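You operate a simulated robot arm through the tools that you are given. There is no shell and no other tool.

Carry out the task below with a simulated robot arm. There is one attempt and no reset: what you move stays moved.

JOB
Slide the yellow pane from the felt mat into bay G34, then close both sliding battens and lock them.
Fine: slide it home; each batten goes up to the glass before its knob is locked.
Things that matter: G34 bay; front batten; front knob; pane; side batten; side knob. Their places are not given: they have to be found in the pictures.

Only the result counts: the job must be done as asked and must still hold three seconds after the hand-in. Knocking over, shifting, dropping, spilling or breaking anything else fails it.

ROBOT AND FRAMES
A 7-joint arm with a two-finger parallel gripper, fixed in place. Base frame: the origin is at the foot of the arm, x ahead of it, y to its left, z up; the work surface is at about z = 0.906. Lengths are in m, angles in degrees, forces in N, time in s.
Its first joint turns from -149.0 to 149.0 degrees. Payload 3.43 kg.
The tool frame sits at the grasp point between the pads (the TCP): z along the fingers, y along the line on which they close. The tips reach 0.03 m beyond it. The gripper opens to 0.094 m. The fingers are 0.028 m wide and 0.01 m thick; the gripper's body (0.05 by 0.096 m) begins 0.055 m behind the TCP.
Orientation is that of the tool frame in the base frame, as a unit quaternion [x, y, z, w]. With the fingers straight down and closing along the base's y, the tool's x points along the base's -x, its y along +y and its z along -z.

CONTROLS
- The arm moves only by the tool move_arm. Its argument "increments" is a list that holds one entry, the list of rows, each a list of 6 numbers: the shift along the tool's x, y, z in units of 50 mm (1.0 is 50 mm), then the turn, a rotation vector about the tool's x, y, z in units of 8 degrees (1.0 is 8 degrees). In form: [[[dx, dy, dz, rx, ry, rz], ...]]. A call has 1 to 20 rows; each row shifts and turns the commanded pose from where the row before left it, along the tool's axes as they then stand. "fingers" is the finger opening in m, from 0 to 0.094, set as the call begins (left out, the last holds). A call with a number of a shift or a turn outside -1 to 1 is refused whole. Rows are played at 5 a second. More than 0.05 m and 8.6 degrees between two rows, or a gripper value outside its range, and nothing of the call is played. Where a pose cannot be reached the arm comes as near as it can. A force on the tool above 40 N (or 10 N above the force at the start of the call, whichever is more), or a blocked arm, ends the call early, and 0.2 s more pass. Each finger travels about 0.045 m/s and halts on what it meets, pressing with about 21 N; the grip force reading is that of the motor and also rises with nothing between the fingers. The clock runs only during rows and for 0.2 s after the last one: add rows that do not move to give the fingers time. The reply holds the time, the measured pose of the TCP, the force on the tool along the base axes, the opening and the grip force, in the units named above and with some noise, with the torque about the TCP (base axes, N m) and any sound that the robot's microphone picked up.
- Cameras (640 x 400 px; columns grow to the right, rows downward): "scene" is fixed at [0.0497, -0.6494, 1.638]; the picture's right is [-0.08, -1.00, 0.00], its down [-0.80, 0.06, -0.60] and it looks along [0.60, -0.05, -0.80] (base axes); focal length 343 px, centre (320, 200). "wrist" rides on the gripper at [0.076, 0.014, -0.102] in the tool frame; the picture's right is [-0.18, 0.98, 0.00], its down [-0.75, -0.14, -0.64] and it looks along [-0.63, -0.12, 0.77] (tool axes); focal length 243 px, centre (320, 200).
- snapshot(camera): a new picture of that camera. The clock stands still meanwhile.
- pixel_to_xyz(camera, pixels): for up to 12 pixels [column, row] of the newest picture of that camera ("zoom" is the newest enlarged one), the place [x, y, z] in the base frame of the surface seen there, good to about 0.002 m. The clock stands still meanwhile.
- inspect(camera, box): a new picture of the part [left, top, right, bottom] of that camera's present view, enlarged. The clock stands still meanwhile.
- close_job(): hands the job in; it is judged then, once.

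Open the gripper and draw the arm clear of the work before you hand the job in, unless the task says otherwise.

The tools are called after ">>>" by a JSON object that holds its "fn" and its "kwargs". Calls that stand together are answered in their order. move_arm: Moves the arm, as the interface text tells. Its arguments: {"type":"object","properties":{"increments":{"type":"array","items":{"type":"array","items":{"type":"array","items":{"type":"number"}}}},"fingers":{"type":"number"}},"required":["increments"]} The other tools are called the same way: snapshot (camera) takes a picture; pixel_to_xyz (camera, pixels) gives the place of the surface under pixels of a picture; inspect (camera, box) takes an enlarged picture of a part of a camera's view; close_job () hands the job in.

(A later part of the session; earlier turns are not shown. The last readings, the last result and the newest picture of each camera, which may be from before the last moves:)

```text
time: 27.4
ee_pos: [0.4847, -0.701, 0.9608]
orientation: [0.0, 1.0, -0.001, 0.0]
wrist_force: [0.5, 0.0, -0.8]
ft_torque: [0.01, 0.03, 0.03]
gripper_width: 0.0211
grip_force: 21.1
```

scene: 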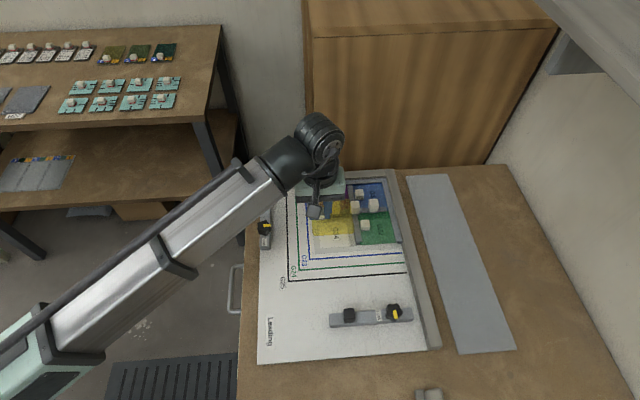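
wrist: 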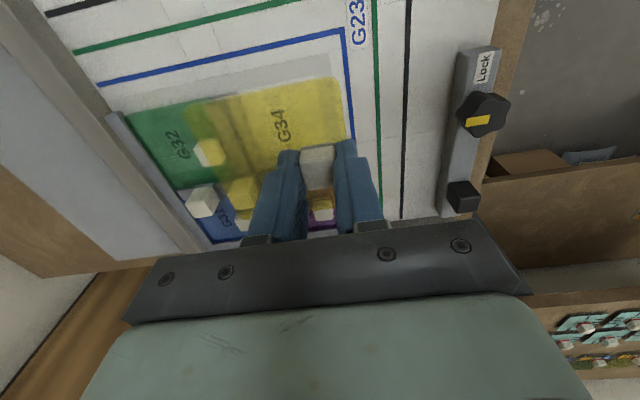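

Still no x-reaction at x≈0.484. Another millimetre.

>>> {"fn": "move_arm", "kwargs": {"increments": [[[-0.015, 0, 0.004, 0, 0, 0], [-0.01, 0, 0, 0, 0, 0], [0, 0, 0, 0, 0, 0]]]}}

>>> {"fn": "inspect", "kwargs": {"camera": "wrist", "box": [120, 60, 400, 240]}}

>>> {"fn": "inspect", "kwargs": {"camera": "scene", "box": [310, 195, 390, 255]}}

```text
time: 28.2
ee_pos: [0.4852, -0.6996, 0.9605]
orientation: [0.002, 1.0, 0.0, 0.0]
wrist_force: [0.5, -0.4, -1.8]
ft_torque: [0.01, 0.01, 0.01]
gripper_width: 0.0212
grip_force: 21.3
```

```text
2.22 times, centred on (260, 150) of wrist
```

zoom: 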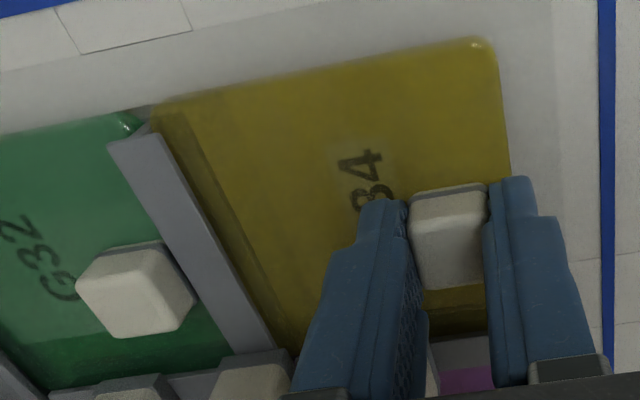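

```text
6.67 times, centred on (350, 225) of scene
```

zoom: 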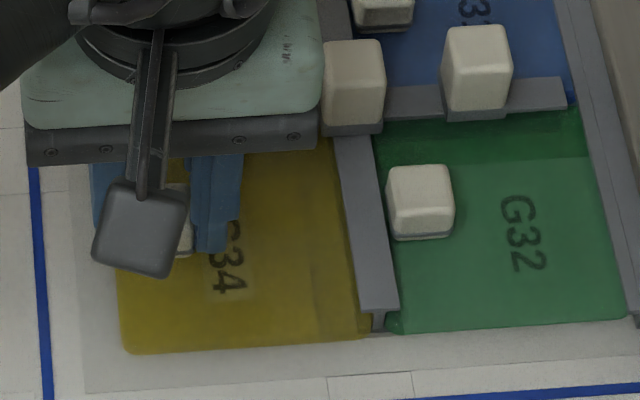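

The yellow front edge is now nearly in line with green's. I continue by 0.75 mm to find the stop.

>>> {"fn": "move_arm", "kwargs": {"increments": [[[-0.015, 0, 0.006, 0, 0, 0], [0, 0, 0, 0, 0, 0]]]}}

```text
time: 28.8
ee_pos: [0.4844, -0.7005, 0.9606]
orientation: [0.001, 1.0, -0.001, 0.0]
wrist_force: [-1.7, -0.4, 1.8]
ft_torque: [-0.01, -0.01, -0.05]
gripper_width: 0.0215
grip_force: 21.1
```

An x-reaction of -1.7 N may be starting. One more small step to confirm the stop.

>>> {"fn": "move_arm", "kwargs": {"increments": [[[-0.015, 0, 0, 0, 0, 0], [0, 0, 0, 0, 0, 0]]]}}

```text
time: 29.4
ee_pos: [0.4862, -0.7003, 0.9595]
orientation: [0.001, 1.0, 0.0, 0.0]
wrist_force: [-0.4, -0.1, -1.4]
ft_torque: [0.0, 0.03, -0.02]
gripper_width: 0.0216
grip_force: 20.8
```

No clear stop yet. I continue at half-millimetre steps, then compare edges visually.

>>> {"fn": "move_arm", "kwargs": {"increments": [[[-0.012, 0, 0.005, 0, 0, 0], [-0.01, 0, 0, 0, 0, 0], [0, 0, 0, 0, 0, 0]]]}}

>>> {"fn": "inspect", "kwargs": {"camera": "wrist", "box": [120, 60, 400, 240]}}

>>> {"fn": "inspect", "kwargs": {"camera": "scene", "box": [310, 195, 390, 255]}}

```text
time: 30.2
ee_pos: [0.4862, -0.6999, 0.961]
orientation: [0.001, 1.0, 0.001, -0.001]
wrist_force: [-11.7, 2.1, 0.6]
ft_torque: [0.08, 0.34, -0.01]
gripper_width: 0.0212
grip_force: 21.5
```

```text
2.22 times, centred on (260, 150) of wrist
```

zoom: 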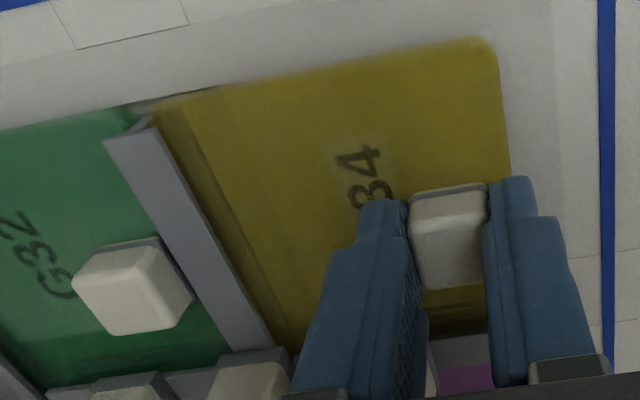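

```text
6.67 times, centred on (350, 225) of scene
```

zoom: 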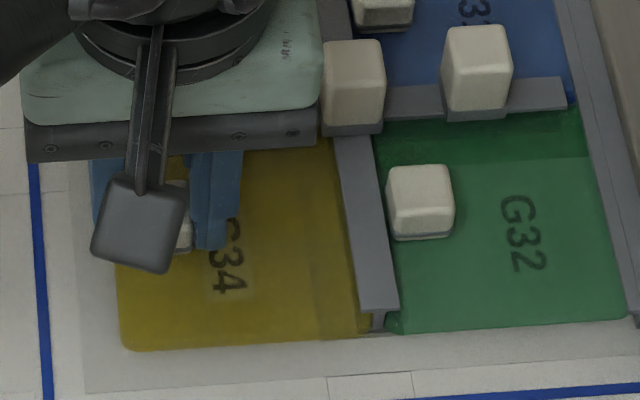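

A firm -11.7 N x-reaction: the pane is home against the rear web. I relax x and press right 1 mm to reseat in y.

>>> {"fn": "move_arm", "kwargs": {"increments": [[[0.016, 0, 0, 0, 0, 0], [0, -0.015, 0, 0, 0, 0], [0, 0, 0, 0, 0, 0]]]}}

```text
time: 31.0
ee_pos: [0.4863, -0.6998, 0.9598]
orientation: [0.0, 1.0, -0.001, 0.0]
wrist_force: [-5.6, 4.5, 1.5]
ft_torque: [0.09, 0.26, 0.04]
gripper_width: 0.0214
grip_force: 20.6
```

Seated on both edges (-5.6 N in x, 4.5 N in y). I relax the pressure and open the fingers to release.

>>> {"fn": "move_arm", "kwargs": {"increments": [[[0.01, 0.012, -0.006, 0, 0, 0], [0, 0, 0, 0, 0, 0]]]}}

>>> {"fn": "move_arm", "kwargs": {"increments": [[[0, 0, 0, 0, 0, 0], [0, 0, 0, 0, 0, 0], [0, 0, 0, 0, 0, 0], [0, 0, 0, 0, 0, 0]]], "fingers": 0.05}}

>>> {"fn": "move_arm", "kwargs": {"increments": [[[0, 0, -0.2, 0, 0, 0], [0, 0, -0.4, 0, 0, 0], [0, 0, -0.5, 0, 0, 0], [0, 0, -0.5, 0, 0, 0], [0, 0, -0.4, 0, 0, 0], [0, 0, 0, 0, 0, 0], [0, 0, 0, 0, 0, 0]]]}}

>>> {"fn": "snapshot", "kwargs": {"camera": "wrist"}}

>>> {"fn": "snapshot", "kwargs": {"camera": "scene"}}

```text
time: 31.6
ee_pos: [0.4862, -0.7007, 0.9608]
orientation: [0.0, 1.0, 0.0, 0.0]
wrist_force: [-1.5, 2.3, -2.1]
ft_torque: [0.1, 0.06, 0.04]
gripper_width: 0.0212
grip_force: 21.0
```

```text
time: 32.6
ee_pos: [0.4861, -0.7005, 0.9599]
orientation: [0.0, 1.0, 0.0, 0.0]
wrist_force: [0.2, 0.5, 0.1]
ft_torque: [0.02, 0.0, 0.02]
gripper_width: 0.0502
grip_force: 0.0
```

```text
time: 34.2
ee_pos: [0.4849, -0.6975, 1.0599]
orientation: [0.0, 1.0, 0.001, -0.001]
wrist_force: [0.8, 0.0, -0.3]
ft_torque: [-0.02, 0.02, 0.02]
gripper_width: 0.0498
grip_force: 0.0
```

```text
taken
```

wrist: 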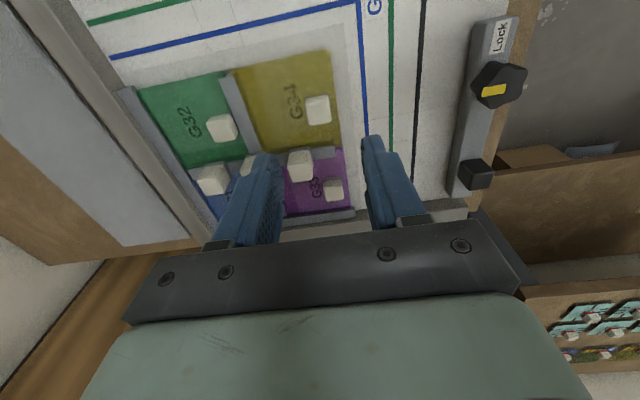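

```text
taken
```

scene: 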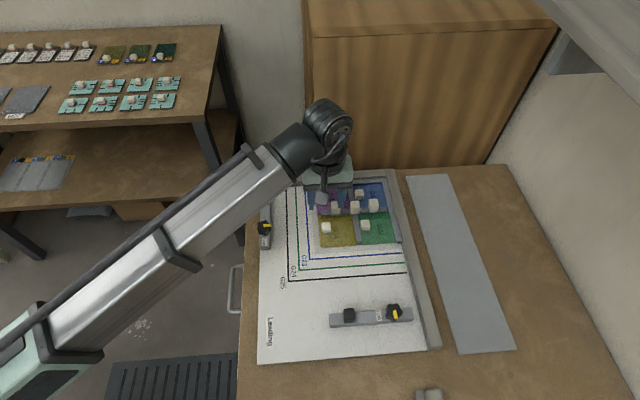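

The pane is released and sits in the bay. I enlarge to verify its seating, and enlarge the side batten seen at right.

>>> {"fn": "inspect", "kwargs": {"camera": "wrist", "box": [200, 40, 360, 160]}}

>>> {"fn": "pixel_to_xyz", "kwargs": {"camera": "zoom", "pixels": [[140, 90], [300, 70], [510, 45], [530, 150], [553, 300], [475, 280], [470, 225], [560, 360], [120, 150], [90, 120], [40, 130], [560, 250]]}}

>>> {"fn": "inspect", "kwargs": {"camera": "wrist", "box": [400, 0, 560, 210]}}

>>> {"fn": "pixel_to_xyz", "kwargs": {"camera": "wrist", "pixels": [[495, 90], [475, 170], [515, 20], [490, 18], [500, 40], [467, 195], [483, 190], [455, 150], [488, 77], [520, 80], [475, 90], [470, 140]]}}

```text
3.33 times, centred on (280, 100) of wrist
```

zoom: 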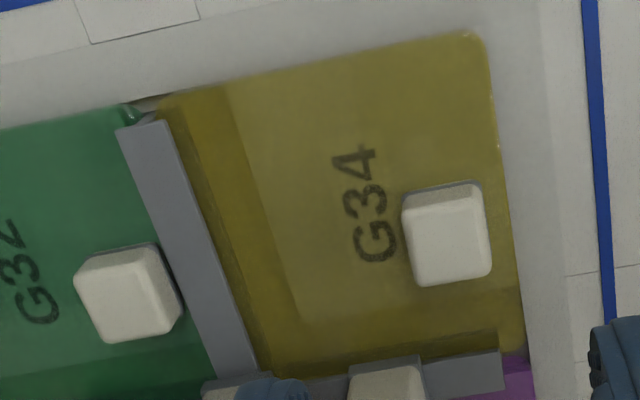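

```text
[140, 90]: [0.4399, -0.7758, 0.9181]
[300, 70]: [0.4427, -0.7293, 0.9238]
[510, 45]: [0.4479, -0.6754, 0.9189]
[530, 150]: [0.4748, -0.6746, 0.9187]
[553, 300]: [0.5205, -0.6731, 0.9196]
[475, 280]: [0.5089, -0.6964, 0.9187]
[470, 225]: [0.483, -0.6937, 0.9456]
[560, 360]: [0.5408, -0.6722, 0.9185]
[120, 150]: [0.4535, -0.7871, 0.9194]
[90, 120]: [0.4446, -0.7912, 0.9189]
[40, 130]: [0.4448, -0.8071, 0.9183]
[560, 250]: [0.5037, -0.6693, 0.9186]
```

```text
1.90 times, centred on (480, 105) of wrist
```

zoom: 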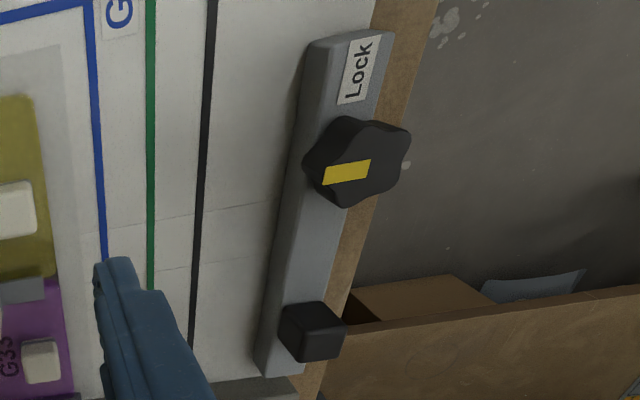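

```text
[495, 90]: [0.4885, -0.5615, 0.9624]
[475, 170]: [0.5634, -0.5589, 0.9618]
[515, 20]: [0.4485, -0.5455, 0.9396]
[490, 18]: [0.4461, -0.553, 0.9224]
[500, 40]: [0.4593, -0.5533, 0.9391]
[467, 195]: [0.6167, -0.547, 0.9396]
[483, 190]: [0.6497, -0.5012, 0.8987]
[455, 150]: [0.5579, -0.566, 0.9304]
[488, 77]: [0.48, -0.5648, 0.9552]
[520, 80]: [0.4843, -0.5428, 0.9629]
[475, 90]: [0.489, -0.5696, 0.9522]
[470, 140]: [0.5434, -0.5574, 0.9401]
```

The pane looks well seated: its front edge lines up with green's. Now the side batten: bar near y≈-0.555, x 0.447–0.617, handle near (0.563,-0.556), star knob near (0.486,-0.555). I move above it for a better look.

>>> {"fn": "move_arm", "kwargs": {"increments": [[[0.04, 0.6, 0, 0, 0, 0], [0.04, 0.7, 0, 0, 0, 0], [0, 0.7, 0, 0, 0, 0], [0, 0.7, 0, 0, 0, 0], [0, 0, 0, 0, 0, 0], [0, 0, 0, 0, 0, 0]]], "fingers": 0.06}}

>>> {"fn": "snapshot", "kwargs": {"camera": "wrist"}}

>>> {"fn": "inspect", "kwargs": {"camera": "wrist", "box": [270, 20, 430, 200]}}

```text
time: 35.6
ee_pos: [0.4823, -0.5605, 1.0584]
orientation: [0.001, 1.0, 0.0, 0.001]
wrist_force: [-0.2, 0.0, 0.3]
ft_torque: [0.0, -0.01, 0.01]
gripper_width: 0.0601
grip_force: 0.1
```

```text
taken
```

wrist: 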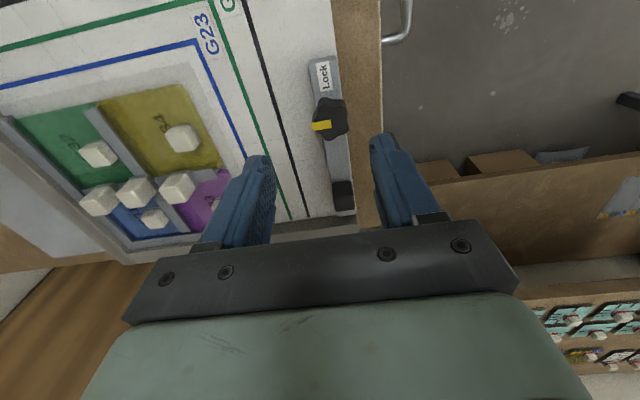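

```text
2.22 times, centred on (350, 110) of wrist
```

zoom: 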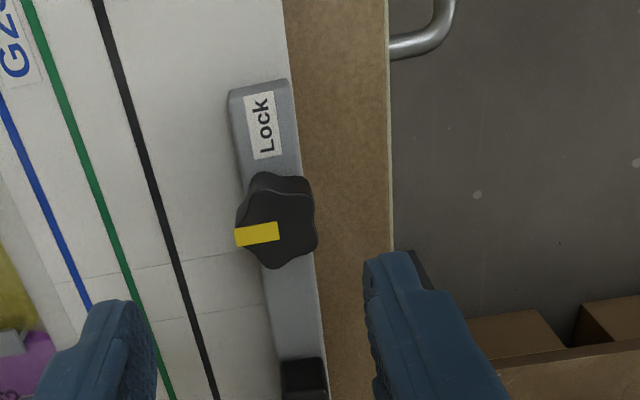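

The bar, knob (yellow mark pointing toward -y) and black handle are visible. I measure them.

>>> {"fn": "pixel_to_xyz", "kwargs": {"camera": "zoom", "pixels": [[232, 92], [285, 84], [265, 155], [245, 165], [275, 225], [240, 235], [315, 225], [275, 262], [280, 190], [272, 320], [310, 320], [300, 305]]}}

>>> {"fn": "inspect", "kwargs": {"camera": "wrist", "box": [310, 160, 370, 225]}}

>>> {"fn": "pixel_to_xyz", "kwargs": {"camera": "zoom", "pixels": [[300, 180], [250, 150], [400, 150], [250, 250], [410, 250], [330, 230], [330, 310], [300, 330], [420, 330], [330, 370], [200, 150], [430, 180]]}}

```text
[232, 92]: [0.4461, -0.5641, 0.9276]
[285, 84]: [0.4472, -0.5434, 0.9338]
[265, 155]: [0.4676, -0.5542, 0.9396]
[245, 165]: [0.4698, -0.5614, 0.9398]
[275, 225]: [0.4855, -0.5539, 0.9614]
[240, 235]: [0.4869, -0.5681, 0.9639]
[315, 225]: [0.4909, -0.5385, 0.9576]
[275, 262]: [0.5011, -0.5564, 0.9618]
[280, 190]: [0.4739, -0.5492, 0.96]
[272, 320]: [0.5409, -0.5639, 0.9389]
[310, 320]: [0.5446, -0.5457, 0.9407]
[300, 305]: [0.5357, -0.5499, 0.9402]
```

```text
6.15 times, centred on (340, 192) of wrist
```

zoom: 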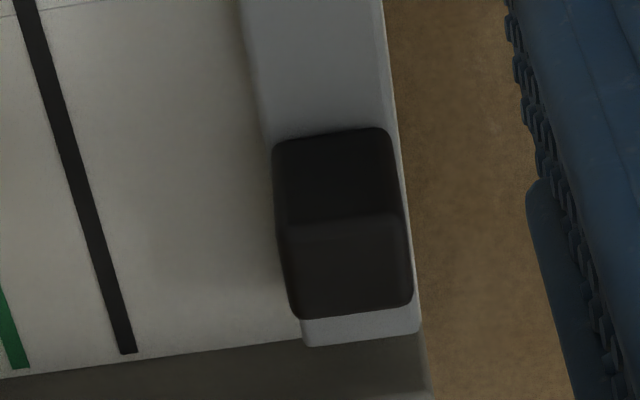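

```text
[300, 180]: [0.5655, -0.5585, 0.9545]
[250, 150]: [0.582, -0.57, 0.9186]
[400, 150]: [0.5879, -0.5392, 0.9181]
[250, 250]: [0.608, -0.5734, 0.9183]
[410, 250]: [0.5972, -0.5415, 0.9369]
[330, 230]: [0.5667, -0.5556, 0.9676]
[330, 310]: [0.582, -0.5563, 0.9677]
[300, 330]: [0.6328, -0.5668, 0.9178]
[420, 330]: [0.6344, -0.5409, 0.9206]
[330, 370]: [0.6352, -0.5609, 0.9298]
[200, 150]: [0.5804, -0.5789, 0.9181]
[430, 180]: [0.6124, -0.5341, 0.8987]
```

The handle is centred near (0.575, -0.5555), top z≈0.968; star knob centre (0.487, -0.554), top ≈0.963. I rotate the tool +90° about its axis so the fingers close along x (keeping clear of neighbouring blocks during the slide) and go over the handle.

>>> {"fn": "move_arm", "kwargs": {"increments": [[[0, 0, 0, 0, 0, 0.9375], [0, 0, 0, 0, 0, 0.9375], [0, 0, 0, 0, 0, 0.9375], [0, 0, 0, 0, 0, 0.9375], [0, 0, 0, 0, 0, 0.9375], [0, 0, 0, 0, 0, 0.9375], [0, 0, 0, 0, 0, 0.9375], [0, 0, 0, 0, 0, 0.9375], [0, 0, 0, 0, 0, 0.9375], [0, 0, 0, 0, 0, 0.9375], [0, 0, 0, 0, 0, 0.9375], [0, 0, 0, 0, 0, 0.9375], [0, 0, 0, 0, 0, 0], [0, 0, 0, 0, 0, 0]]], "fingers": 0.05}}

```text
time: 38.6
ee_pos: [0.4819, -0.5633, 1.0609]
orientation: [0.708, 0.706, 0.0, 0.0]
wrist_force: [-0.1, -0.5, 0.3]
ft_torque: [0.03, 0.01, 0.0]
gripper_width: 0.0499
grip_force: 0.0
```

Tool now has x=+Y, y=+X. I move over the handle and down to z≈1.01.

>>> {"fn": "move_arm", "kwargs": {"increments": [[[0.05, 0.46, 0.1, 0, 0, 0], [0.05, 0.47, 0.2, 0, 0, 0], [0.05, 0.47, 0.3, 0, 0, 0], [0, 0.46, 0.4, 0, 0, 0], [0, 0, 0, 0, 0, 0], [0, 0, 0, 0, 0, 0]]]}}

>>> {"fn": "snapshot", "kwargs": {"camera": "wrist"}}

>>> {"fn": "snapshot", "kwargs": {"camera": "scene"}}

```text
time: 40.0
ee_pos: [0.5741, -0.5593, 1.0098]
orientation: [0.708, 0.706, -0.001, 0.001]
wrist_force: [0.5, 0.1, 0.6]
ft_torque: [0.05, 0.03, -0.02]
gripper_width: 0.0501
grip_force: 0.0
```

```text
taken
```

wrist: 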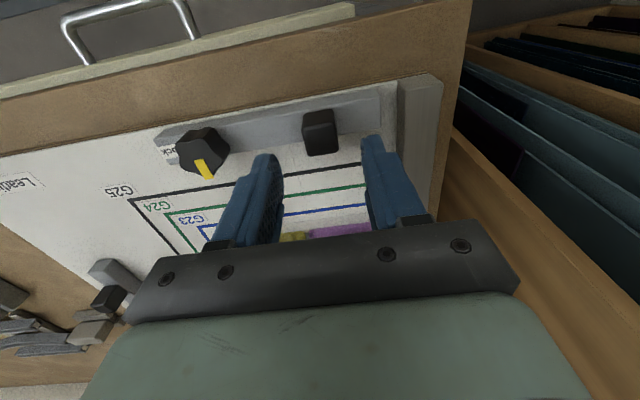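

```text
taken
```

scene: 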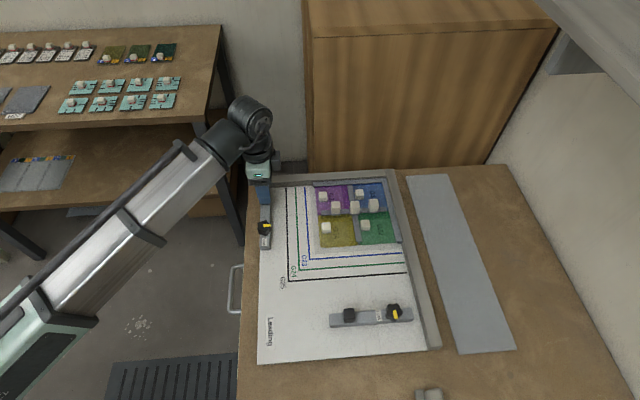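

The handle at (320,130) lies between the fingertips. I measure it from this view.

>>> {"fn": "inspect", "kwargs": {"camera": "wrist", "box": [260, 80, 400, 180]}}

>>> {"fn": "pixel_to_xyz", "kwargs": {"camera": "zoom", "pixels": [[205, 145], [330, 130], [340, 200], [215, 215], [275, 215], [210, 330], [345, 320], [275, 270], [275, 160], [275, 325], [420, 150], [560, 30]]}}

```text
4.00 times, centred on (330, 130) of wrist
```

zoom: 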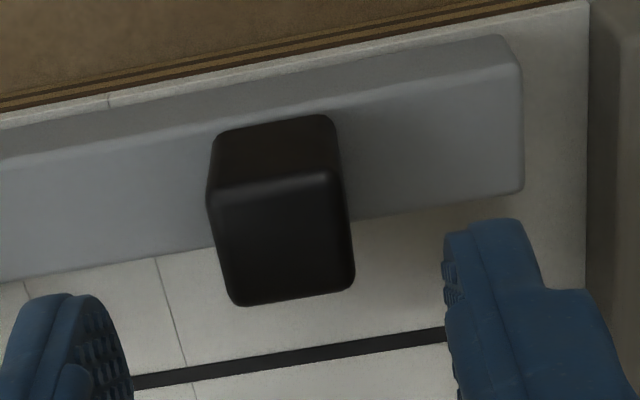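

```text
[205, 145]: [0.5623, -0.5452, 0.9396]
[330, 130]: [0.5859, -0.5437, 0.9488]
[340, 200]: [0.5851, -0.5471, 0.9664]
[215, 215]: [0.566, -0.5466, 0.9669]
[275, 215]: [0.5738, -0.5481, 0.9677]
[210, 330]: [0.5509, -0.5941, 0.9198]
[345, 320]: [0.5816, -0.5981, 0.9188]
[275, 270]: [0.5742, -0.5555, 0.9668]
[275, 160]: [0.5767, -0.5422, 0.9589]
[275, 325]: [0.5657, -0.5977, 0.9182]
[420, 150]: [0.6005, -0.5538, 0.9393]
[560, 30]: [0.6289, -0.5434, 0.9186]
```

The handle spans x 0.5655–0.586 and is centred at y≈-0.553. I centre on it, lower to z≈0.982, and close.

>>> {"fn": "move_arm", "kwargs": {"increments": [[[0.06, 0.02, 0.15, 0, 0, 0], [0.06, 0.01, 0.15, 0, 0, 0], [0, 0, 0.15, 0, 0, 0], [0, 0, 0.1, 0, 0, 0], [0, 0, 0, 0, 0, 0], [0, 0, 0, 0, 0, 0]]]}}

>>> {"fn": "move_arm", "kwargs": {"increments": [[[0, 0, 0, 0, 0, 0], [0, 0, 0, 0, 0, 0], [0, 0, 0, 0, 0, 0], [0, 0, 0, 0, 0, 0], [0, 0, 0, 0, 0, 0]]], "fingers": 0.01}}

>>> {"fn": "inspect", "kwargs": {"camera": "wrist", "box": [160, 60, 460, 240]}}

```text
time: 41.4
ee_pos: [0.5759, -0.5506, 0.9805]
orientation: [0.707, 0.707, 0.0, 0.001]
wrist_force: [0.2, 0.7, 0.8]
ft_torque: [-0.01, -0.04, -0.02]
gripper_width: 0.0499
grip_force: 0.1
```

```text
time: 42.6
ee_pos: [0.5746, -0.5507, 0.9812]
orientation: [0.708, 0.706, 0.0, 0.0]
wrist_force: [-8.2, 0.5, -1.7]
ft_torque: [-0.09, 0.19, 0.21]
gripper_width: 0.0216
grip_force: 45.0
```

```text
2.13 times, centred on (310, 150) of wrist
```

zoom: 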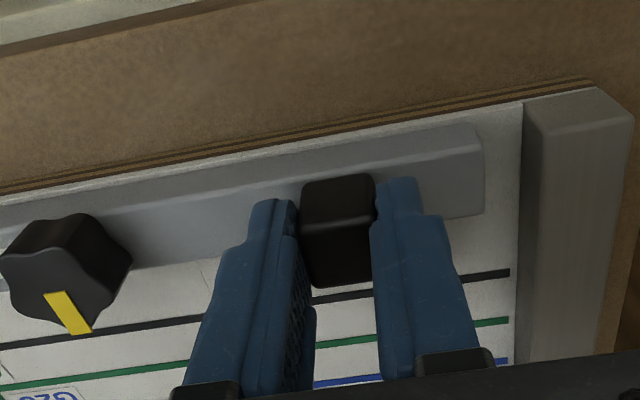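

Gripped, with an 8 N sideways preload from a ~1 mm centring error. I shift -1 mm in x to relax it.

>>> {"fn": "move_arm", "kwargs": {"increments": [[[0, -0.02, 0, 0, 0, 0], [0, 0, 0, 0, 0, 0]]]}}

```text
time: 43.2
ee_pos: [0.5763, -0.552, 0.9816]
orientation: [0.708, 0.706, 0.001, 0.001]
wrist_force: [-3.5, -4.5, -5.2]
ft_torque: [0.28, 0.32, 0.1]
gripper_width: 0.0217
grip_force: 44.9
```

Now I slide the batten toward the glass: 20 mm first as a test.

>>> {"fn": "move_arm", "kwargs": {"increments": [[[-0.08, 0, 0, 0, 0, 0], [-0.08, 0, 0, 0, 0, 0], [-0.08, 0, 0, 0, 0, 0], [-0.08, 0, 0, 0, 0, 0], [-0.08, 0, 0, 0, 0, 0], [0, 0, 0, 0, 0, 0]]]}}

>>> {"fn": "inspect", "kwargs": {"camera": "scene", "box": [230, 170, 400, 270]}}

```text
time: 44.6
ee_pos: [0.5748, -0.5715, 0.9819]
orientation: [0.707, 0.707, 0.001, 0.0]
wrist_force: [-7.0, -0.1, -22.9]
ft_torque: [-0.5, 0.14, 0.1]
gripper_width: 0.0218
grip_force: 44.9
```

```text
3.76 times, centred on (315, 220) of scene
```

zoom: 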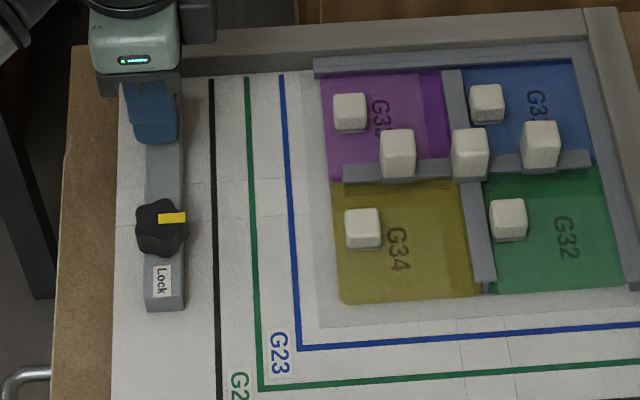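

The batten slides with the handle, staying square. There is a -22.9 N vertical load, so I lower the command 0.7 mm and nudge x to relax, then read forces.

>>> {"fn": "move_arm", "kwargs": {"increments": [[[0, -0.015, 0.015, 0, 0, 0], [0, 0, 0, 0, 0, 0]]]}}

```text
time: 45.2
ee_pos: [0.5759, -0.5701, 0.9804]
orientation: [0.707, 0.707, 0.001, 0.002]
wrist_force: [-1.1, -1.1, -12.6]
ft_torque: [0.62, 0.32, -0.05]
gripper_width: 0.0218
grip_force: 44.8
```

The vertical load dropped to -12.6 N; I lower another 0.7 mm and slide 50 mm further.

>>> {"fn": "move_arm", "kwargs": {"increments": [[[0, 0, 0.014, 0, 0, 0], [-0.1, 0, 0, 0, 0, 0], [-0.1, 0, 0, 0, 0, 0], [-0.1, 0, 0, 0, 0, 0], [-0.1, 0, 0, 0, 0, 0], [-0.1, 0, 0, 0, 0, 0], [-0.1, 0, 0, 0, 0, 0], [-0.1, 0, 0, 0, 0, 0], [-0.1, 0, 0, 0, 0, 0], [-0.1, 0, 0, 0, 0, 0], [-0.1, 0, 0, 0, 0, 0], [0, 0, 0, 0, 0, 0]]]}}

>>> {"fn": "inspect", "kwargs": {"camera": "scene", "box": [230, 170, 400, 270]}}

>>> {"fn": "inspect", "kwargs": {"camera": "wrist", "box": [160, 60, 460, 240]}}

```text
time: 47.8
ee_pos: [0.5756, -0.623, 0.9816]
orientation: [0.707, 0.707, -0.001, 0.001]
wrist_force: [23.7, -2.2, 21.9]
ft_torque: [-0.26, -0.22, 0.19]
gripper_width: 0.022
grip_force: 45.1
```

```text
3.76 times, centred on (315, 220) of scene
```

zoom: 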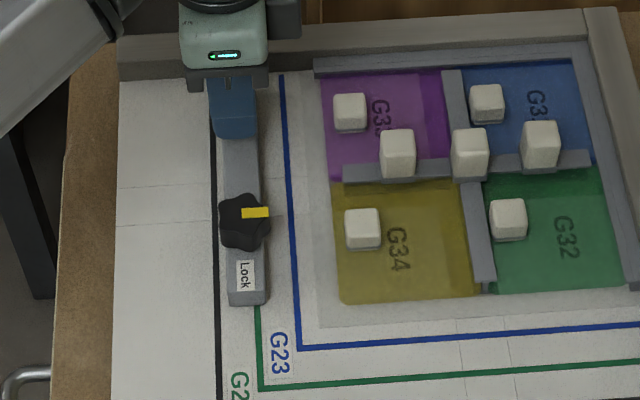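

```text
2.13 times, centred on (310, 150) of wrist
```

zoom: 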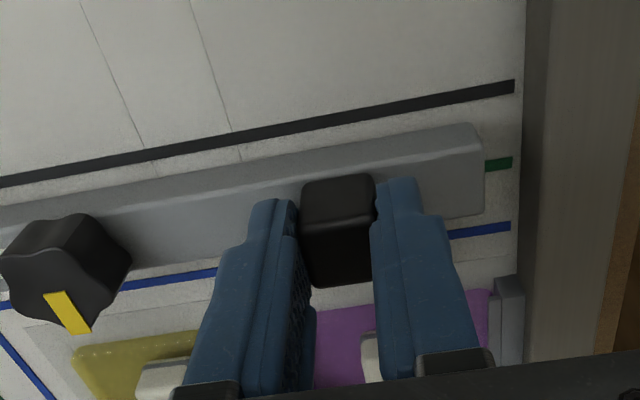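

Batten is at y≈-0.623 and square. Side loads (fx 23.7, fz 21.9) built up, so I correct the command by +1.5 mm in x and +1 mm in z before going on.

>>> {"fn": "move_arm", "kwargs": {"increments": [[[0, 0.03, -0.02, 0, 0, 0], [0, 0, 0, 0, 0, 0]]]}}

```text
time: 48.4
ee_pos: [0.5747, -0.6225, 0.9809]
orientation: [0.707, 0.707, -0.002, 0.0]
wrist_force: [11.2, -1.3, -0.7]
ft_torque: [-1.4, -0.57, 0.34]
gripper_width: 0.0219
grip_force: 44.8
```

Better. I correct x a bit more and slide another 25 mm.

>>> {"fn": "move_arm", "kwargs": {"increments": [[[0, 0.025, 0, 0, 0, 0], [-0.1, 0, 0, 0, 0, 0], [-0.1, 0, 0, 0, 0, 0], [-0.1, 0, 0, 0, 0, 0], [-0.1, 0, 0, 0, 0, 0], [-0.1, 0, 0, 0, 0, 0], [0, 0, 0, 0, 0, 0]]]}}

>>> {"fn": "inspect", "kwargs": {"camera": "wrist", "box": [160, 60, 460, 240]}}

```text
time: 50.0
ee_pos: [0.5747, -0.6478, 0.9811]
orientation: [0.707, 0.707, 0.0, 0.0]
wrist_force: [-13.4, 0.4, -7.2]
ft_torque: [1.48, 0.25, 0.09]
gripper_width: 0.0218
grip_force: 45.5
```

```text
2.13 times, centred on (310, 150) of wrist
```

zoom: 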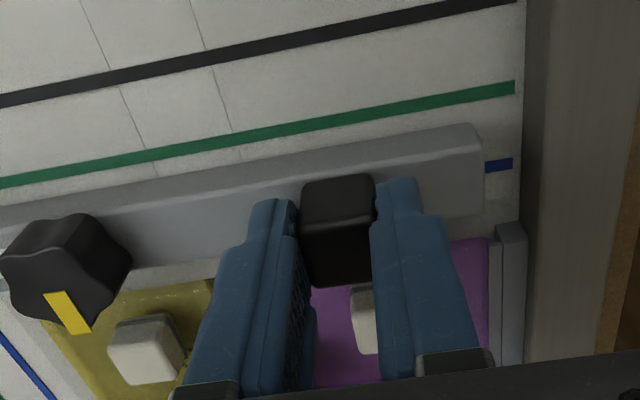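

y≈-0.648, about 22 mm to go. I correct x by -0.6 mm and slide 15 mm more.

>>> {"fn": "move_arm", "kwargs": {"increments": [[[0, -0.012, 0.006, 0, 0, 0], [-0.06, 0, 0, 0, 0, 0], [-0.06, 0, 0, 0, 0, 0], [-0.06, 0, 0, 0, 0, 0], [-0.06, 0, 0, 0, 0, 0], [-0.06, 0, 0, 0, 0, 0], [0, 0, 0, 0, 0, 0]]]}}

>>> {"fn": "inspect", "kwargs": {"camera": "wrist", "box": [160, 60, 460, 240]}}

>>> {"fn": "inspect", "kwargs": {"camera": "scene", "box": [270, 180, 370, 260]}}

```text
time: 51.6
ee_pos: [0.5752, -0.6627, 0.9822]
orientation: [0.707, 0.707, 0.0, -0.001]
wrist_force: [-24.8, 0.0, -6.0]
ft_torque: [0.56, 0.59, 0.11]
gripper_width: 0.0218
grip_force: 44.4
```

```text
2.13 times, centred on (310, 150) of wrist
```

zoom: 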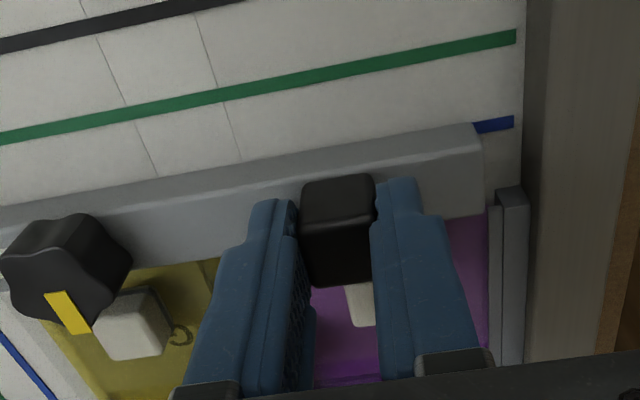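

```text
5.00 times, centred on (320, 220) of scene
```

zoom: 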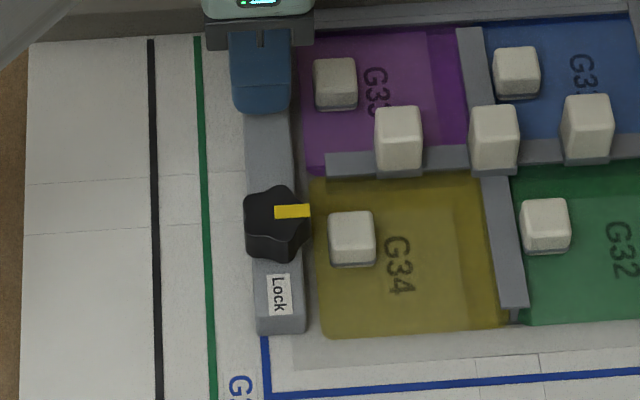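

About 8 mm remain. I relieve the x side load (-24.8 N) by 1.2 mm and slide 5 mm in 1 mm steps.

>>> {"fn": "move_arm", "kwargs": {"increments": [[[0, -0.024, 0.004, 0, 0, 0], [-0.03, 0, 0, 0, 0, 0], [-0.03, 0, 0, 0, 0, 0], [-0.03, 0, 0, 0, 0, 0], [-0.01, 0, 0, 0, 0, 0], [0, 0, 0, 0, 0, 0]]]}}

>>> {"fn": "inspect", "kwargs": {"camera": "scene", "box": [270, 180, 370, 260]}}

```text
time: 53.0
ee_pos: [0.5747, -0.6662, 0.9813]
orientation: [0.708, 0.706, 0.0, 0.0]
wrist_force: [-16.7, 1.4, -18.2]
ft_torque: [-0.77, 0.22, 0.12]
gripper_width: 0.0221
grip_force: 44.7
```

```text
5.00 times, centred on (320, 220) of scene
```

zoom: 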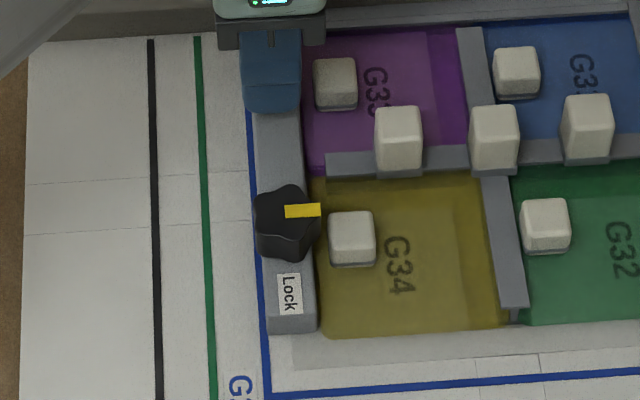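

Nearly closed. I relieve x and z slightly and step 1 mm at a time toward glass contact.

>>> {"fn": "move_arm", "kwargs": {"increments": [[[-0.02, -0.016, 0.012, 0, 0, 0], [-0.02, 0, 0, 0, 0, 0], [0, 0, 0, 0, 0, 0]]]}}

>>> {"fn": "inspect", "kwargs": {"camera": "scene", "box": [300, 195, 350, 250]}}

```text
time: 53.8
ee_pos: [0.5749, -0.6694, 0.9812]
orientation: [0.707, 0.707, 0.001, 0.001]
wrist_force: [-2.5, 8.7, 3.2]
ft_torque: [-0.41, 0.17, -0.23]
gripper_width: 0.0219
grip_force: 45.0
```

```text
7.27 times, centred on (325, 222) of scene
```

zoom: 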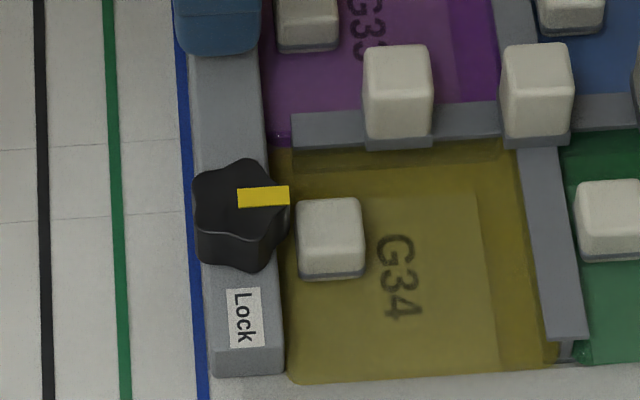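

A y-reaction of 8.7 N appeared, and the batten face meets the glass in the view. One more 0.75 mm step to confirm the stop.

>>> {"fn": "move_arm", "kwargs": {"increments": [[[-0.015, 0, 0, 0, 0, 0], [0, 0, 0, 0, 0, 0]]]}}

```text
time: 54.4
ee_pos: [0.5749, -0.6687, 0.9805]
orientation: [0.707, 0.707, 0.001, 0.001]
wrist_force: [4.6, 16.3, 12.9]
ft_torque: [-0.51, 0.03, -0.12]
gripper_width: 0.0215
grip_force: 44.6
```

Firm stop at y≈-0.669 (16 N): the batten is up to the glass. I ease the push by 1 mm, then open the fingers.

>>> {"fn": "move_arm", "kwargs": {"increments": [[[0.018, 0, -0.008, 0, 0, 0], [0, 0, 0, 0, 0, 0]]]}}

>>> {"fn": "move_arm", "kwargs": {"increments": [[[0, 0, 0, 0, 0, 0], [0, 0, 0, 0, 0, 0], [0, 0, 0, 0, 0, 0]]], "fingers": 0.045}}

>>> {"fn": "move_arm", "kwargs": {"increments": [[[0, 0, -0.3, 0, 0, 0], [0, 0, -0.5, 0, 0, 0], [0.1, 0, -0.6, 0, 0, 0], [0.2, -0.4, -0.3, 0, 0, 0], [0.2, -0.5, 0, 0, 0, 0], [0, 0, 0, 0, 0, 0], [0, 0, 0, 0, 0, 0]]]}}

>>> {"fn": "snapshot", "kwargs": {"camera": "wrist"}}

>>> {"fn": "inspect", "kwargs": {"camera": "scene", "box": [270, 180, 370, 260]}}

```text
time: 55.0
ee_pos: [0.5764, -0.6677, 0.9824]
orientation: [0.707, 0.708, 0.001, 0.001]
wrist_force: [10.2, 7.7, 10.6]
ft_torque: [1.48, -0.18, 0.14]
gripper_width: 0.0217
grip_force: 45.3
```

```text
time: 55.8
ee_pos: [0.5746, -0.6684, 0.9804]
orientation: [0.708, 0.706, 0.0, 0.0]
wrist_force: [-0.2, -0.2, 0.1]
ft_torque: [-0.03, -0.02, -0.01]
gripper_width: 0.0453
grip_force: 0.1
```

```text
time: 57.4
ee_pos: [0.5268, -0.6424, 1.0652]
orientation: [0.707, 0.707, -0.001, 0.0]
wrist_force: [0.8, 0.2, 0.0]
ft_torque: [0.0, 0.0, -0.03]
gripper_width: 0.045
grip_force: 0.0
```

```text
taken
```

wrist: 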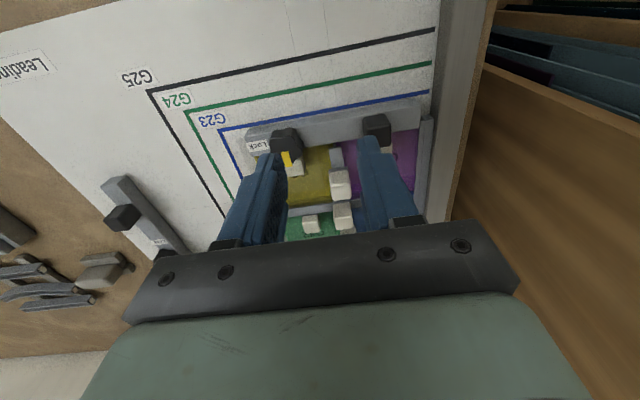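

```text
5.00 times, centred on (320, 220) of scene
```

zoom: 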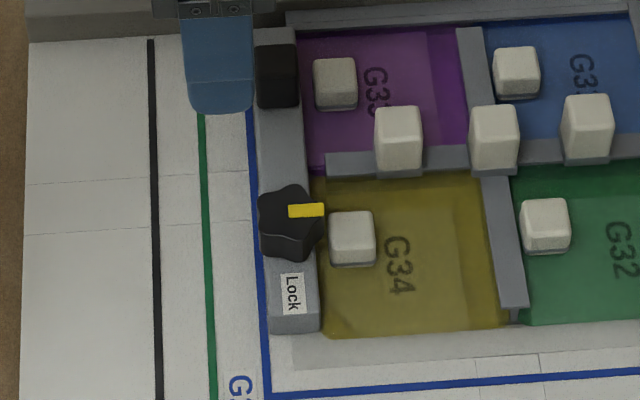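

The side batten is flush with the glass. Next its knob at about (0.487,-0.670): I rotate back to yaw 0 (so I can then turn clockwise 90°) and view the knob closely.

>>> {"fn": "move_arm", "kwargs": {"increments": [[[0, -0.1, 0, 0, 0, -0.9375], [0, 0, 0, 0, 0, -0.9375], [0, 0, 0, 0, 0, -0.9375], [0, 0, 0, 0, 0, -0.9375], [0, 0, 0, 0, 0, -0.9375], [0, 0, 0, 0, 0, -0.9375], [0, 0, 0, 0, 0, -0.9375], [0, 0, 0, 0, 0, -0.9375], [0, 0, 0, 0, 0, -0.9375], [0, 0, 0, 0, 0, -0.9375], [0, 0, 0, 0, 0, -0.9375], [0, 0, 0, 0, 0, -0.9375], [0.4, -0.2, 0.1, 0, 0, 0], [0.4, -0.2, 0.1, 0, 0, 0], [0, 0, 0, 0, 0, 0], [0, 0, 0, 0, 0, 0]]], "fingers": 0.06}}

>>> {"fn": "snapshot", "kwargs": {"camera": "wrist"}}

>>> {"fn": "inspect", "kwargs": {"camera": "wrist", "box": [270, 100, 370, 190]}}

```text
time: 60.8
ee_pos: [0.4843, -0.662, 1.0549]
orientation: [-0.001, 1.0, -0.001, 0.0]
wrist_force: [0.6, 0.0, -0.1]
ft_torque: [0.0, 0.02, 0.01]
gripper_width: 0.06
grip_force: 0.1
```

```text
taken
```

wrist: 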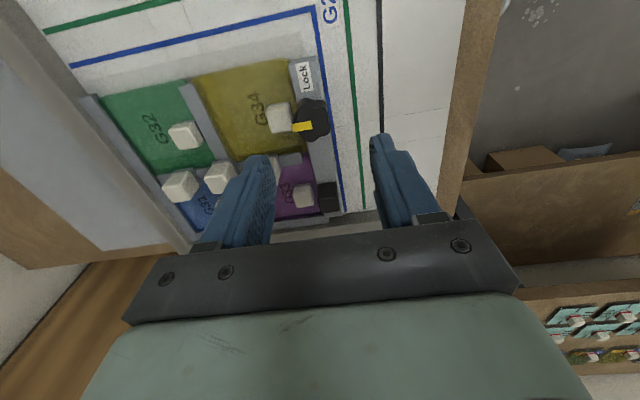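

```text
4.44 times, centred on (320, 145) of wrist
```

zoom: 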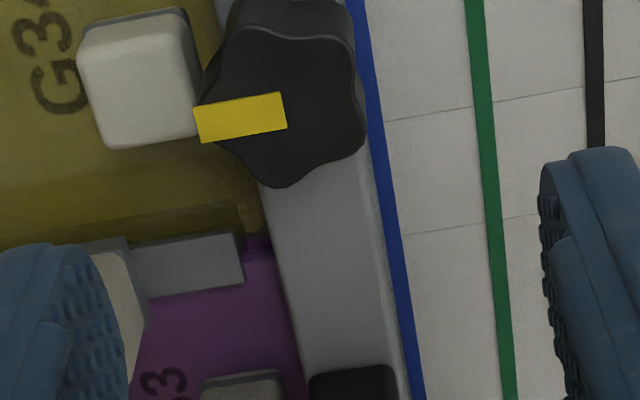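

The knob fills (195–365, 20–190) in the zoom. I enlarge it and the batten/glass line further and measure.

>>> {"fn": "inspect", "kwargs": {"camera": "wrist", "box": [280, 80, 345, 150]}}

>>> {"fn": "pixel_to_xyz", "kwargs": {"camera": "zoom", "pixels": [[335, 200], [180, 280], [250, 165], [400, 175], [460, 320], [315, 385], [330, 285], [235, 345], [300, 130], [80, 250], [110, 200], [150, 310]]}}

>>> {"fn": "inspect", "kwargs": {"camera": "wrist", "box": [265, 50, 345, 180]}}

```text
5.71 times, centred on (312, 115) of wrist
```

zoom: 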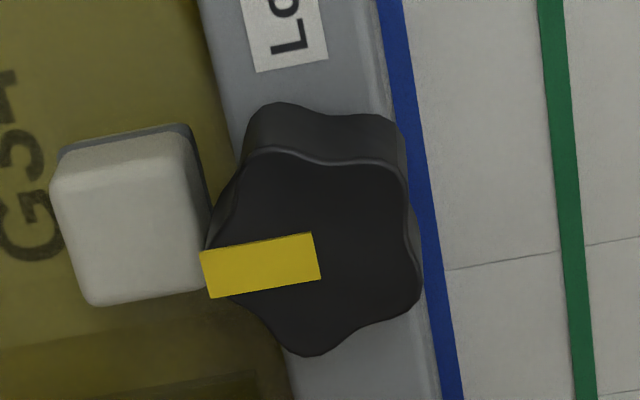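

```text
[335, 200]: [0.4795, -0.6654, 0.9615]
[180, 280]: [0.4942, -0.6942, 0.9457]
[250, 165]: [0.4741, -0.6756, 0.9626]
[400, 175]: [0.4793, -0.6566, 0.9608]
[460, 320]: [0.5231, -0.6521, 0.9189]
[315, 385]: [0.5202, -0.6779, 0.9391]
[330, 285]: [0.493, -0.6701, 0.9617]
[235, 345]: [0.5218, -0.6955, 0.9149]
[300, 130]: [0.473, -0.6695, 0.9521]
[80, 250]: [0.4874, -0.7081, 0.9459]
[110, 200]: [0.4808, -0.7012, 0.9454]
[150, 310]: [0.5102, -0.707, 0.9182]
```

```text
3.08 times, centred on (305, 115) of wrist
```

zoom: 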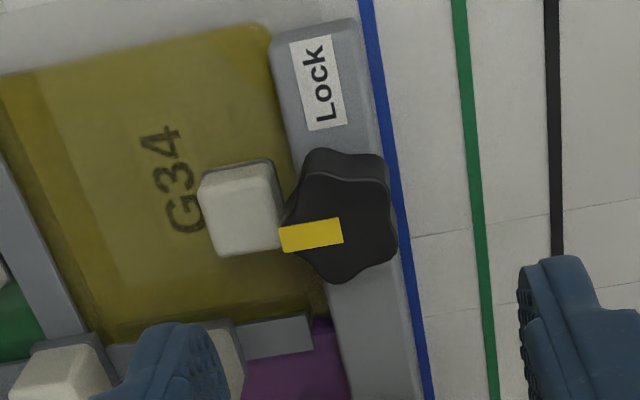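

It is a five-lobed knob, one lobe under the yellow mark, centred near (0.488, -0.6705). Gripping along y puts one lobe on the left pad and two on the right, with the grip midpoint at y≈-0.672. I descend to z≈0.981, keeping tips above the pane block (top ≈0.947).

>>> {"fn": "move_arm", "kwargs": {"increments": [[[-0.04, -0.1, 0.3, 0, 0, 0], [-0.035, -0.1, 0.3, 0, 0, 0], [0, 0, 0.3, 0, 0, 0], [0, 0, 0.2, 0, 0, 0], [0, 0, 0, 0, 0, 0], [0, 0, 0, 0, 0, 0]]], "fingers": 0.05}}

>>> {"fn": "inspect", "kwargs": {"camera": "wrist", "box": [220, 80, 420, 220]}}

>>> {"fn": "pixel_to_xyz", "kwargs": {"camera": "zoom", "pixels": [[320, 200], [310, 260], [350, 180], [250, 200], [300, 150], [340, 250]]}}

```text
time: 62.2
ee_pos: [0.4876, -0.674, 1.0001]
orientation: [-0.001, 1.0, 0.001, 0.0]
wrist_force: [0.7, -0.4, -0.2]
ft_torque: [-0.02, 0.0, -0.01]
gripper_width: 0.0501
grip_force: 0.0
```

```text
2.86 times, centred on (320, 150) of wrist
```

zoom: 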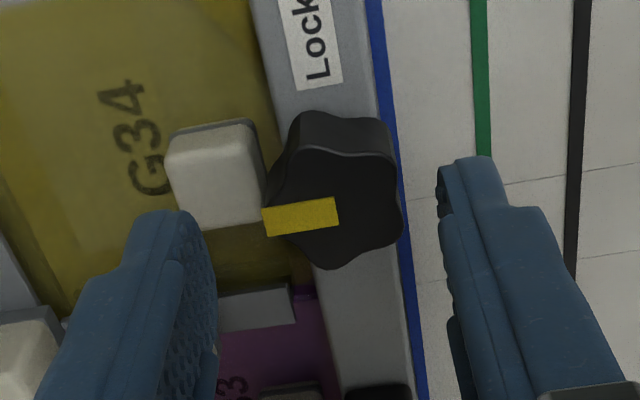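

```text
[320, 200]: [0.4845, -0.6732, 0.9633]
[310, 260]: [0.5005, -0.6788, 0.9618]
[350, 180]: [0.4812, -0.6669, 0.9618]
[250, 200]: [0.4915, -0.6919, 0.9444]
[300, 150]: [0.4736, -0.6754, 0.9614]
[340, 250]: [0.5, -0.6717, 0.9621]
```

I take the knob's top-face extremes to fix the centre.

>>> {"fn": "pixel_to_xyz", "kwargs": {"camera": "zoom", "pixels": [[303, 146], [385, 157], [400, 230], [328, 266], [268, 218], [345, 152], [360, 252], [395, 190]]}}

```text
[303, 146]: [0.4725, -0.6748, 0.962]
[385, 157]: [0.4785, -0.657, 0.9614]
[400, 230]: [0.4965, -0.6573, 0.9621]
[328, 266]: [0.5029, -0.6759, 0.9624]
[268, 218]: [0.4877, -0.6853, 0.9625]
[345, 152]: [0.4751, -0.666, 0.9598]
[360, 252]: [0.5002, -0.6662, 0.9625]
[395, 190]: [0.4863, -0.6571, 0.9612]
```

Lobe tips average to centre (0.4876, -0.6701), R≈15.5 mm. I lower to z≈0.981, adjust y by +2 mm, then close.

>>> {"fn": "move_arm", "kwargs": {"increments": [[[0, 0.04, 0.14, 0, 0, 0], [0, 0, 0.14, 0, 0, 0], [0, 0, 0.1, 0, 0, 0], [0, 0, 0, 0, 0, 0], [0, 0, 0, 0, 0, 0]]]}}

>>> {"fn": "inspect", "kwargs": {"camera": "wrist", "box": [220, 80, 420, 220]}}

```text
time: 63.4
ee_pos: [0.4889, -0.6717, 0.9816]
orientation: [0.001, 1.0, 0.0, 0.0]
wrist_force: [-0.5, -0.4, -0.4]
ft_torque: [-0.04, 0.0, 0.0]
gripper_width: 0.0499
grip_force: 0.0
```

```text
2.86 times, centred on (320, 150) of wrist
```

zoom: 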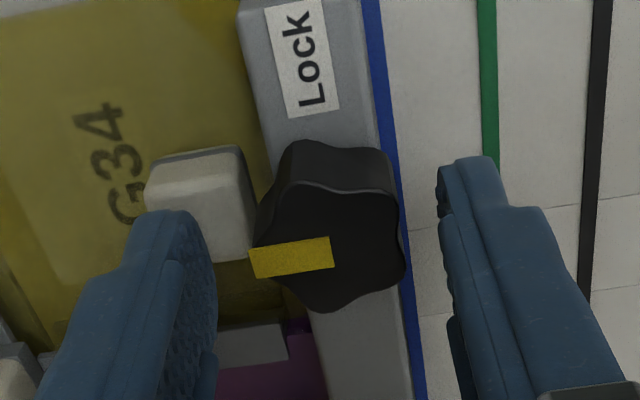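

The knob sits between the fingers and no contact force shows. I close on the knob.

>>> {"fn": "move_arm", "kwargs": {"increments": [[[0, 0, 0, 0, 0, 0], [0, 0, 0, 0, 0, 0], [0, 0, 0, 0, 0, 0], [0, 0, 0, 0, 0, 0], [0, 0, 0, 0, 0, 0]]], "fingers": 0.015}}

>>> {"fn": "inspect", "kwargs": {"camera": "wrist", "box": [220, 80, 420, 220]}}

```text
time: 64.6
ee_pos: [0.488, -0.671, 0.9826]
orientation: [0.0, 1.0, 0.0, 0.0]
wrist_force: [-0.9, 16.3, -4.3]
ft_torque: [0.21, -0.07, -0.02]
gripper_width: 0.0314
grip_force: 44.9
```

```text
2.86 times, centred on (320, 150) of wrist
```

zoom: 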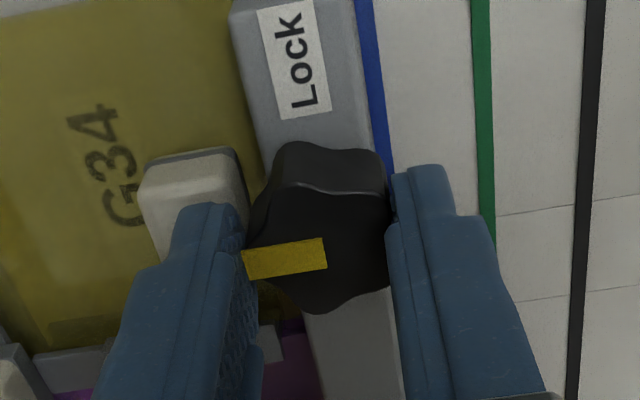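

Opening 31.4 mm with +16 N in y suggests the knob grips as a round body centred about 1 mm further +y. I shift +1 mm in y and read again.

>>> {"fn": "move_arm", "kwargs": {"increments": [[[0, 0.022, 0.01, 0, 0, 0], [0, 0, 0, 0, 0, 0]]]}}

```text
time: 65.2
ee_pos: [0.4884, -0.6714, 0.9815]
orientation: [0.001, 1.0, -0.001, 0.0]
wrist_force: [1.1, 9.1, 3.9]
ft_torque: [0.71, 0.54, -0.04]
gripper_width: 0.0315
grip_force: 44.9
```

Centred well enough. I start turning clockwise: 30° first, with an extra 0.4 mm y correction.

>>> {"fn": "move_arm", "kwargs": {"increments": [[[0, 0.008, 0, 0, 0, 0.6], [0, 0, 0, 0, 0, 0.6], [0, 0, 0, 0, 0, 0.6], [0, 0, 0, 0, 0, 0.6], [0, 0, 0, 0, 0, 0.6], [0, 0, 0, 0, 0, 0.75], [0, 0, 0, 0, 0, 0]]]}}

>>> {"fn": "inspect", "kwargs": {"camera": "scene", "box": [280, 180, 370, 260]}}

>>> {"fn": "inspect", "kwargs": {"camera": "wrist", "box": [220, 80, 420, 220]}}

```text
time: 66.8
ee_pos: [0.4889, -0.6707, 0.9831]
orientation: [0.261, 0.965, 0.0, 0.0]
wrist_force: [-7.0, -0.9, -9.4]
ft_torque: [-0.74, -0.91, -0.01]
gripper_width: 0.0312
grip_force: 44.8
```

```text
5.00 times, centred on (325, 220) of scene
```

zoom: 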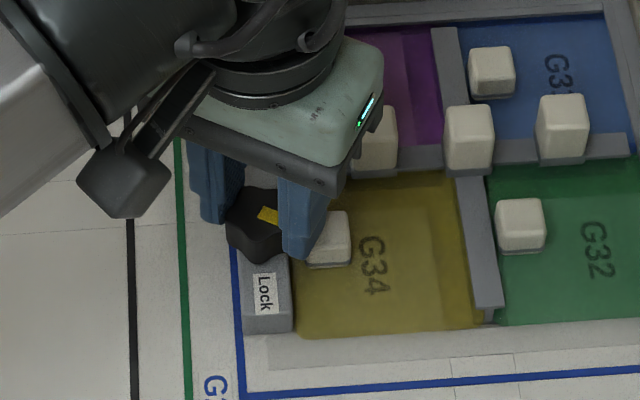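

```text
2.86 times, centred on (320, 150) of wrist
```

zoom: 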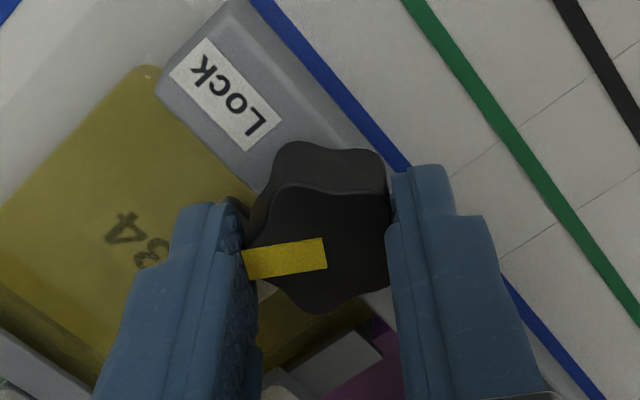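

The knob turns with the hand. I turn the remaining 60° and watch for a stop.

>>> {"fn": "move_arm", "kwargs": {"increments": [[[0, 0, 0.006, 0, 0, 0.75], [0, 0, 0, 0, 0, 0.75], [0, 0, 0, 0, 0, 0.75], [0, 0, 0, 0, 0, 0.75], [0, 0, 0, 0, 0, 0.75], [0, 0, 0, 0, 0, 0.75], [0, 0, 0, 0, 0, 0.75], [0, 0, 0, 0, 0, 0.75], [0, 0, 0, 0, 0, 0.75], [0, 0, 0, 0, 0, 0.75], [0, 0, 0, 0, 0, 0]]]}}

>>> {"fn": "inspect", "kwargs": {"camera": "wrist", "box": [220, 80, 420, 220]}}

>>> {"fn": "inspect", "kwargs": {"camera": "scene", "box": [280, 180, 370, 260]}}

```text
time: 69.2
ee_pos: [0.4874, -0.669, 0.9816]
orientation: [0.708, 0.706, 0.0, 0.0]
wrist_force: [-23.0, 4.8, -16.5]
ft_torque: [-0.14, 0.42, 0.41]
gripper_width: 0.0316
grip_force: 44.9
```

```text
2.86 times, centred on (320, 150) of wrist
```

zoom: 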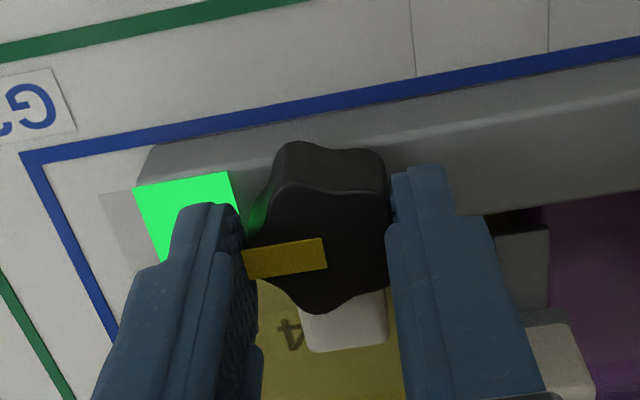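

```text
5.00 times, centred on (325, 220) of scene
```

zoom: 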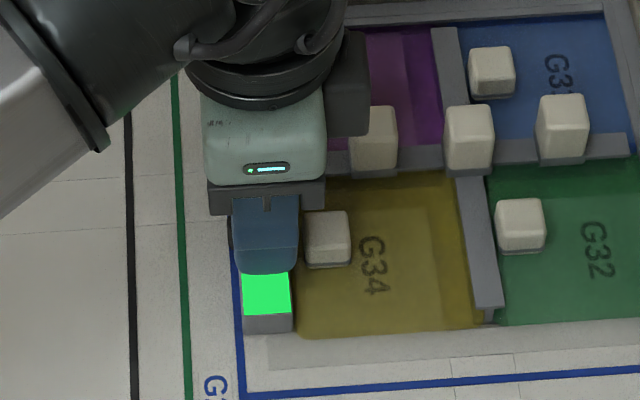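

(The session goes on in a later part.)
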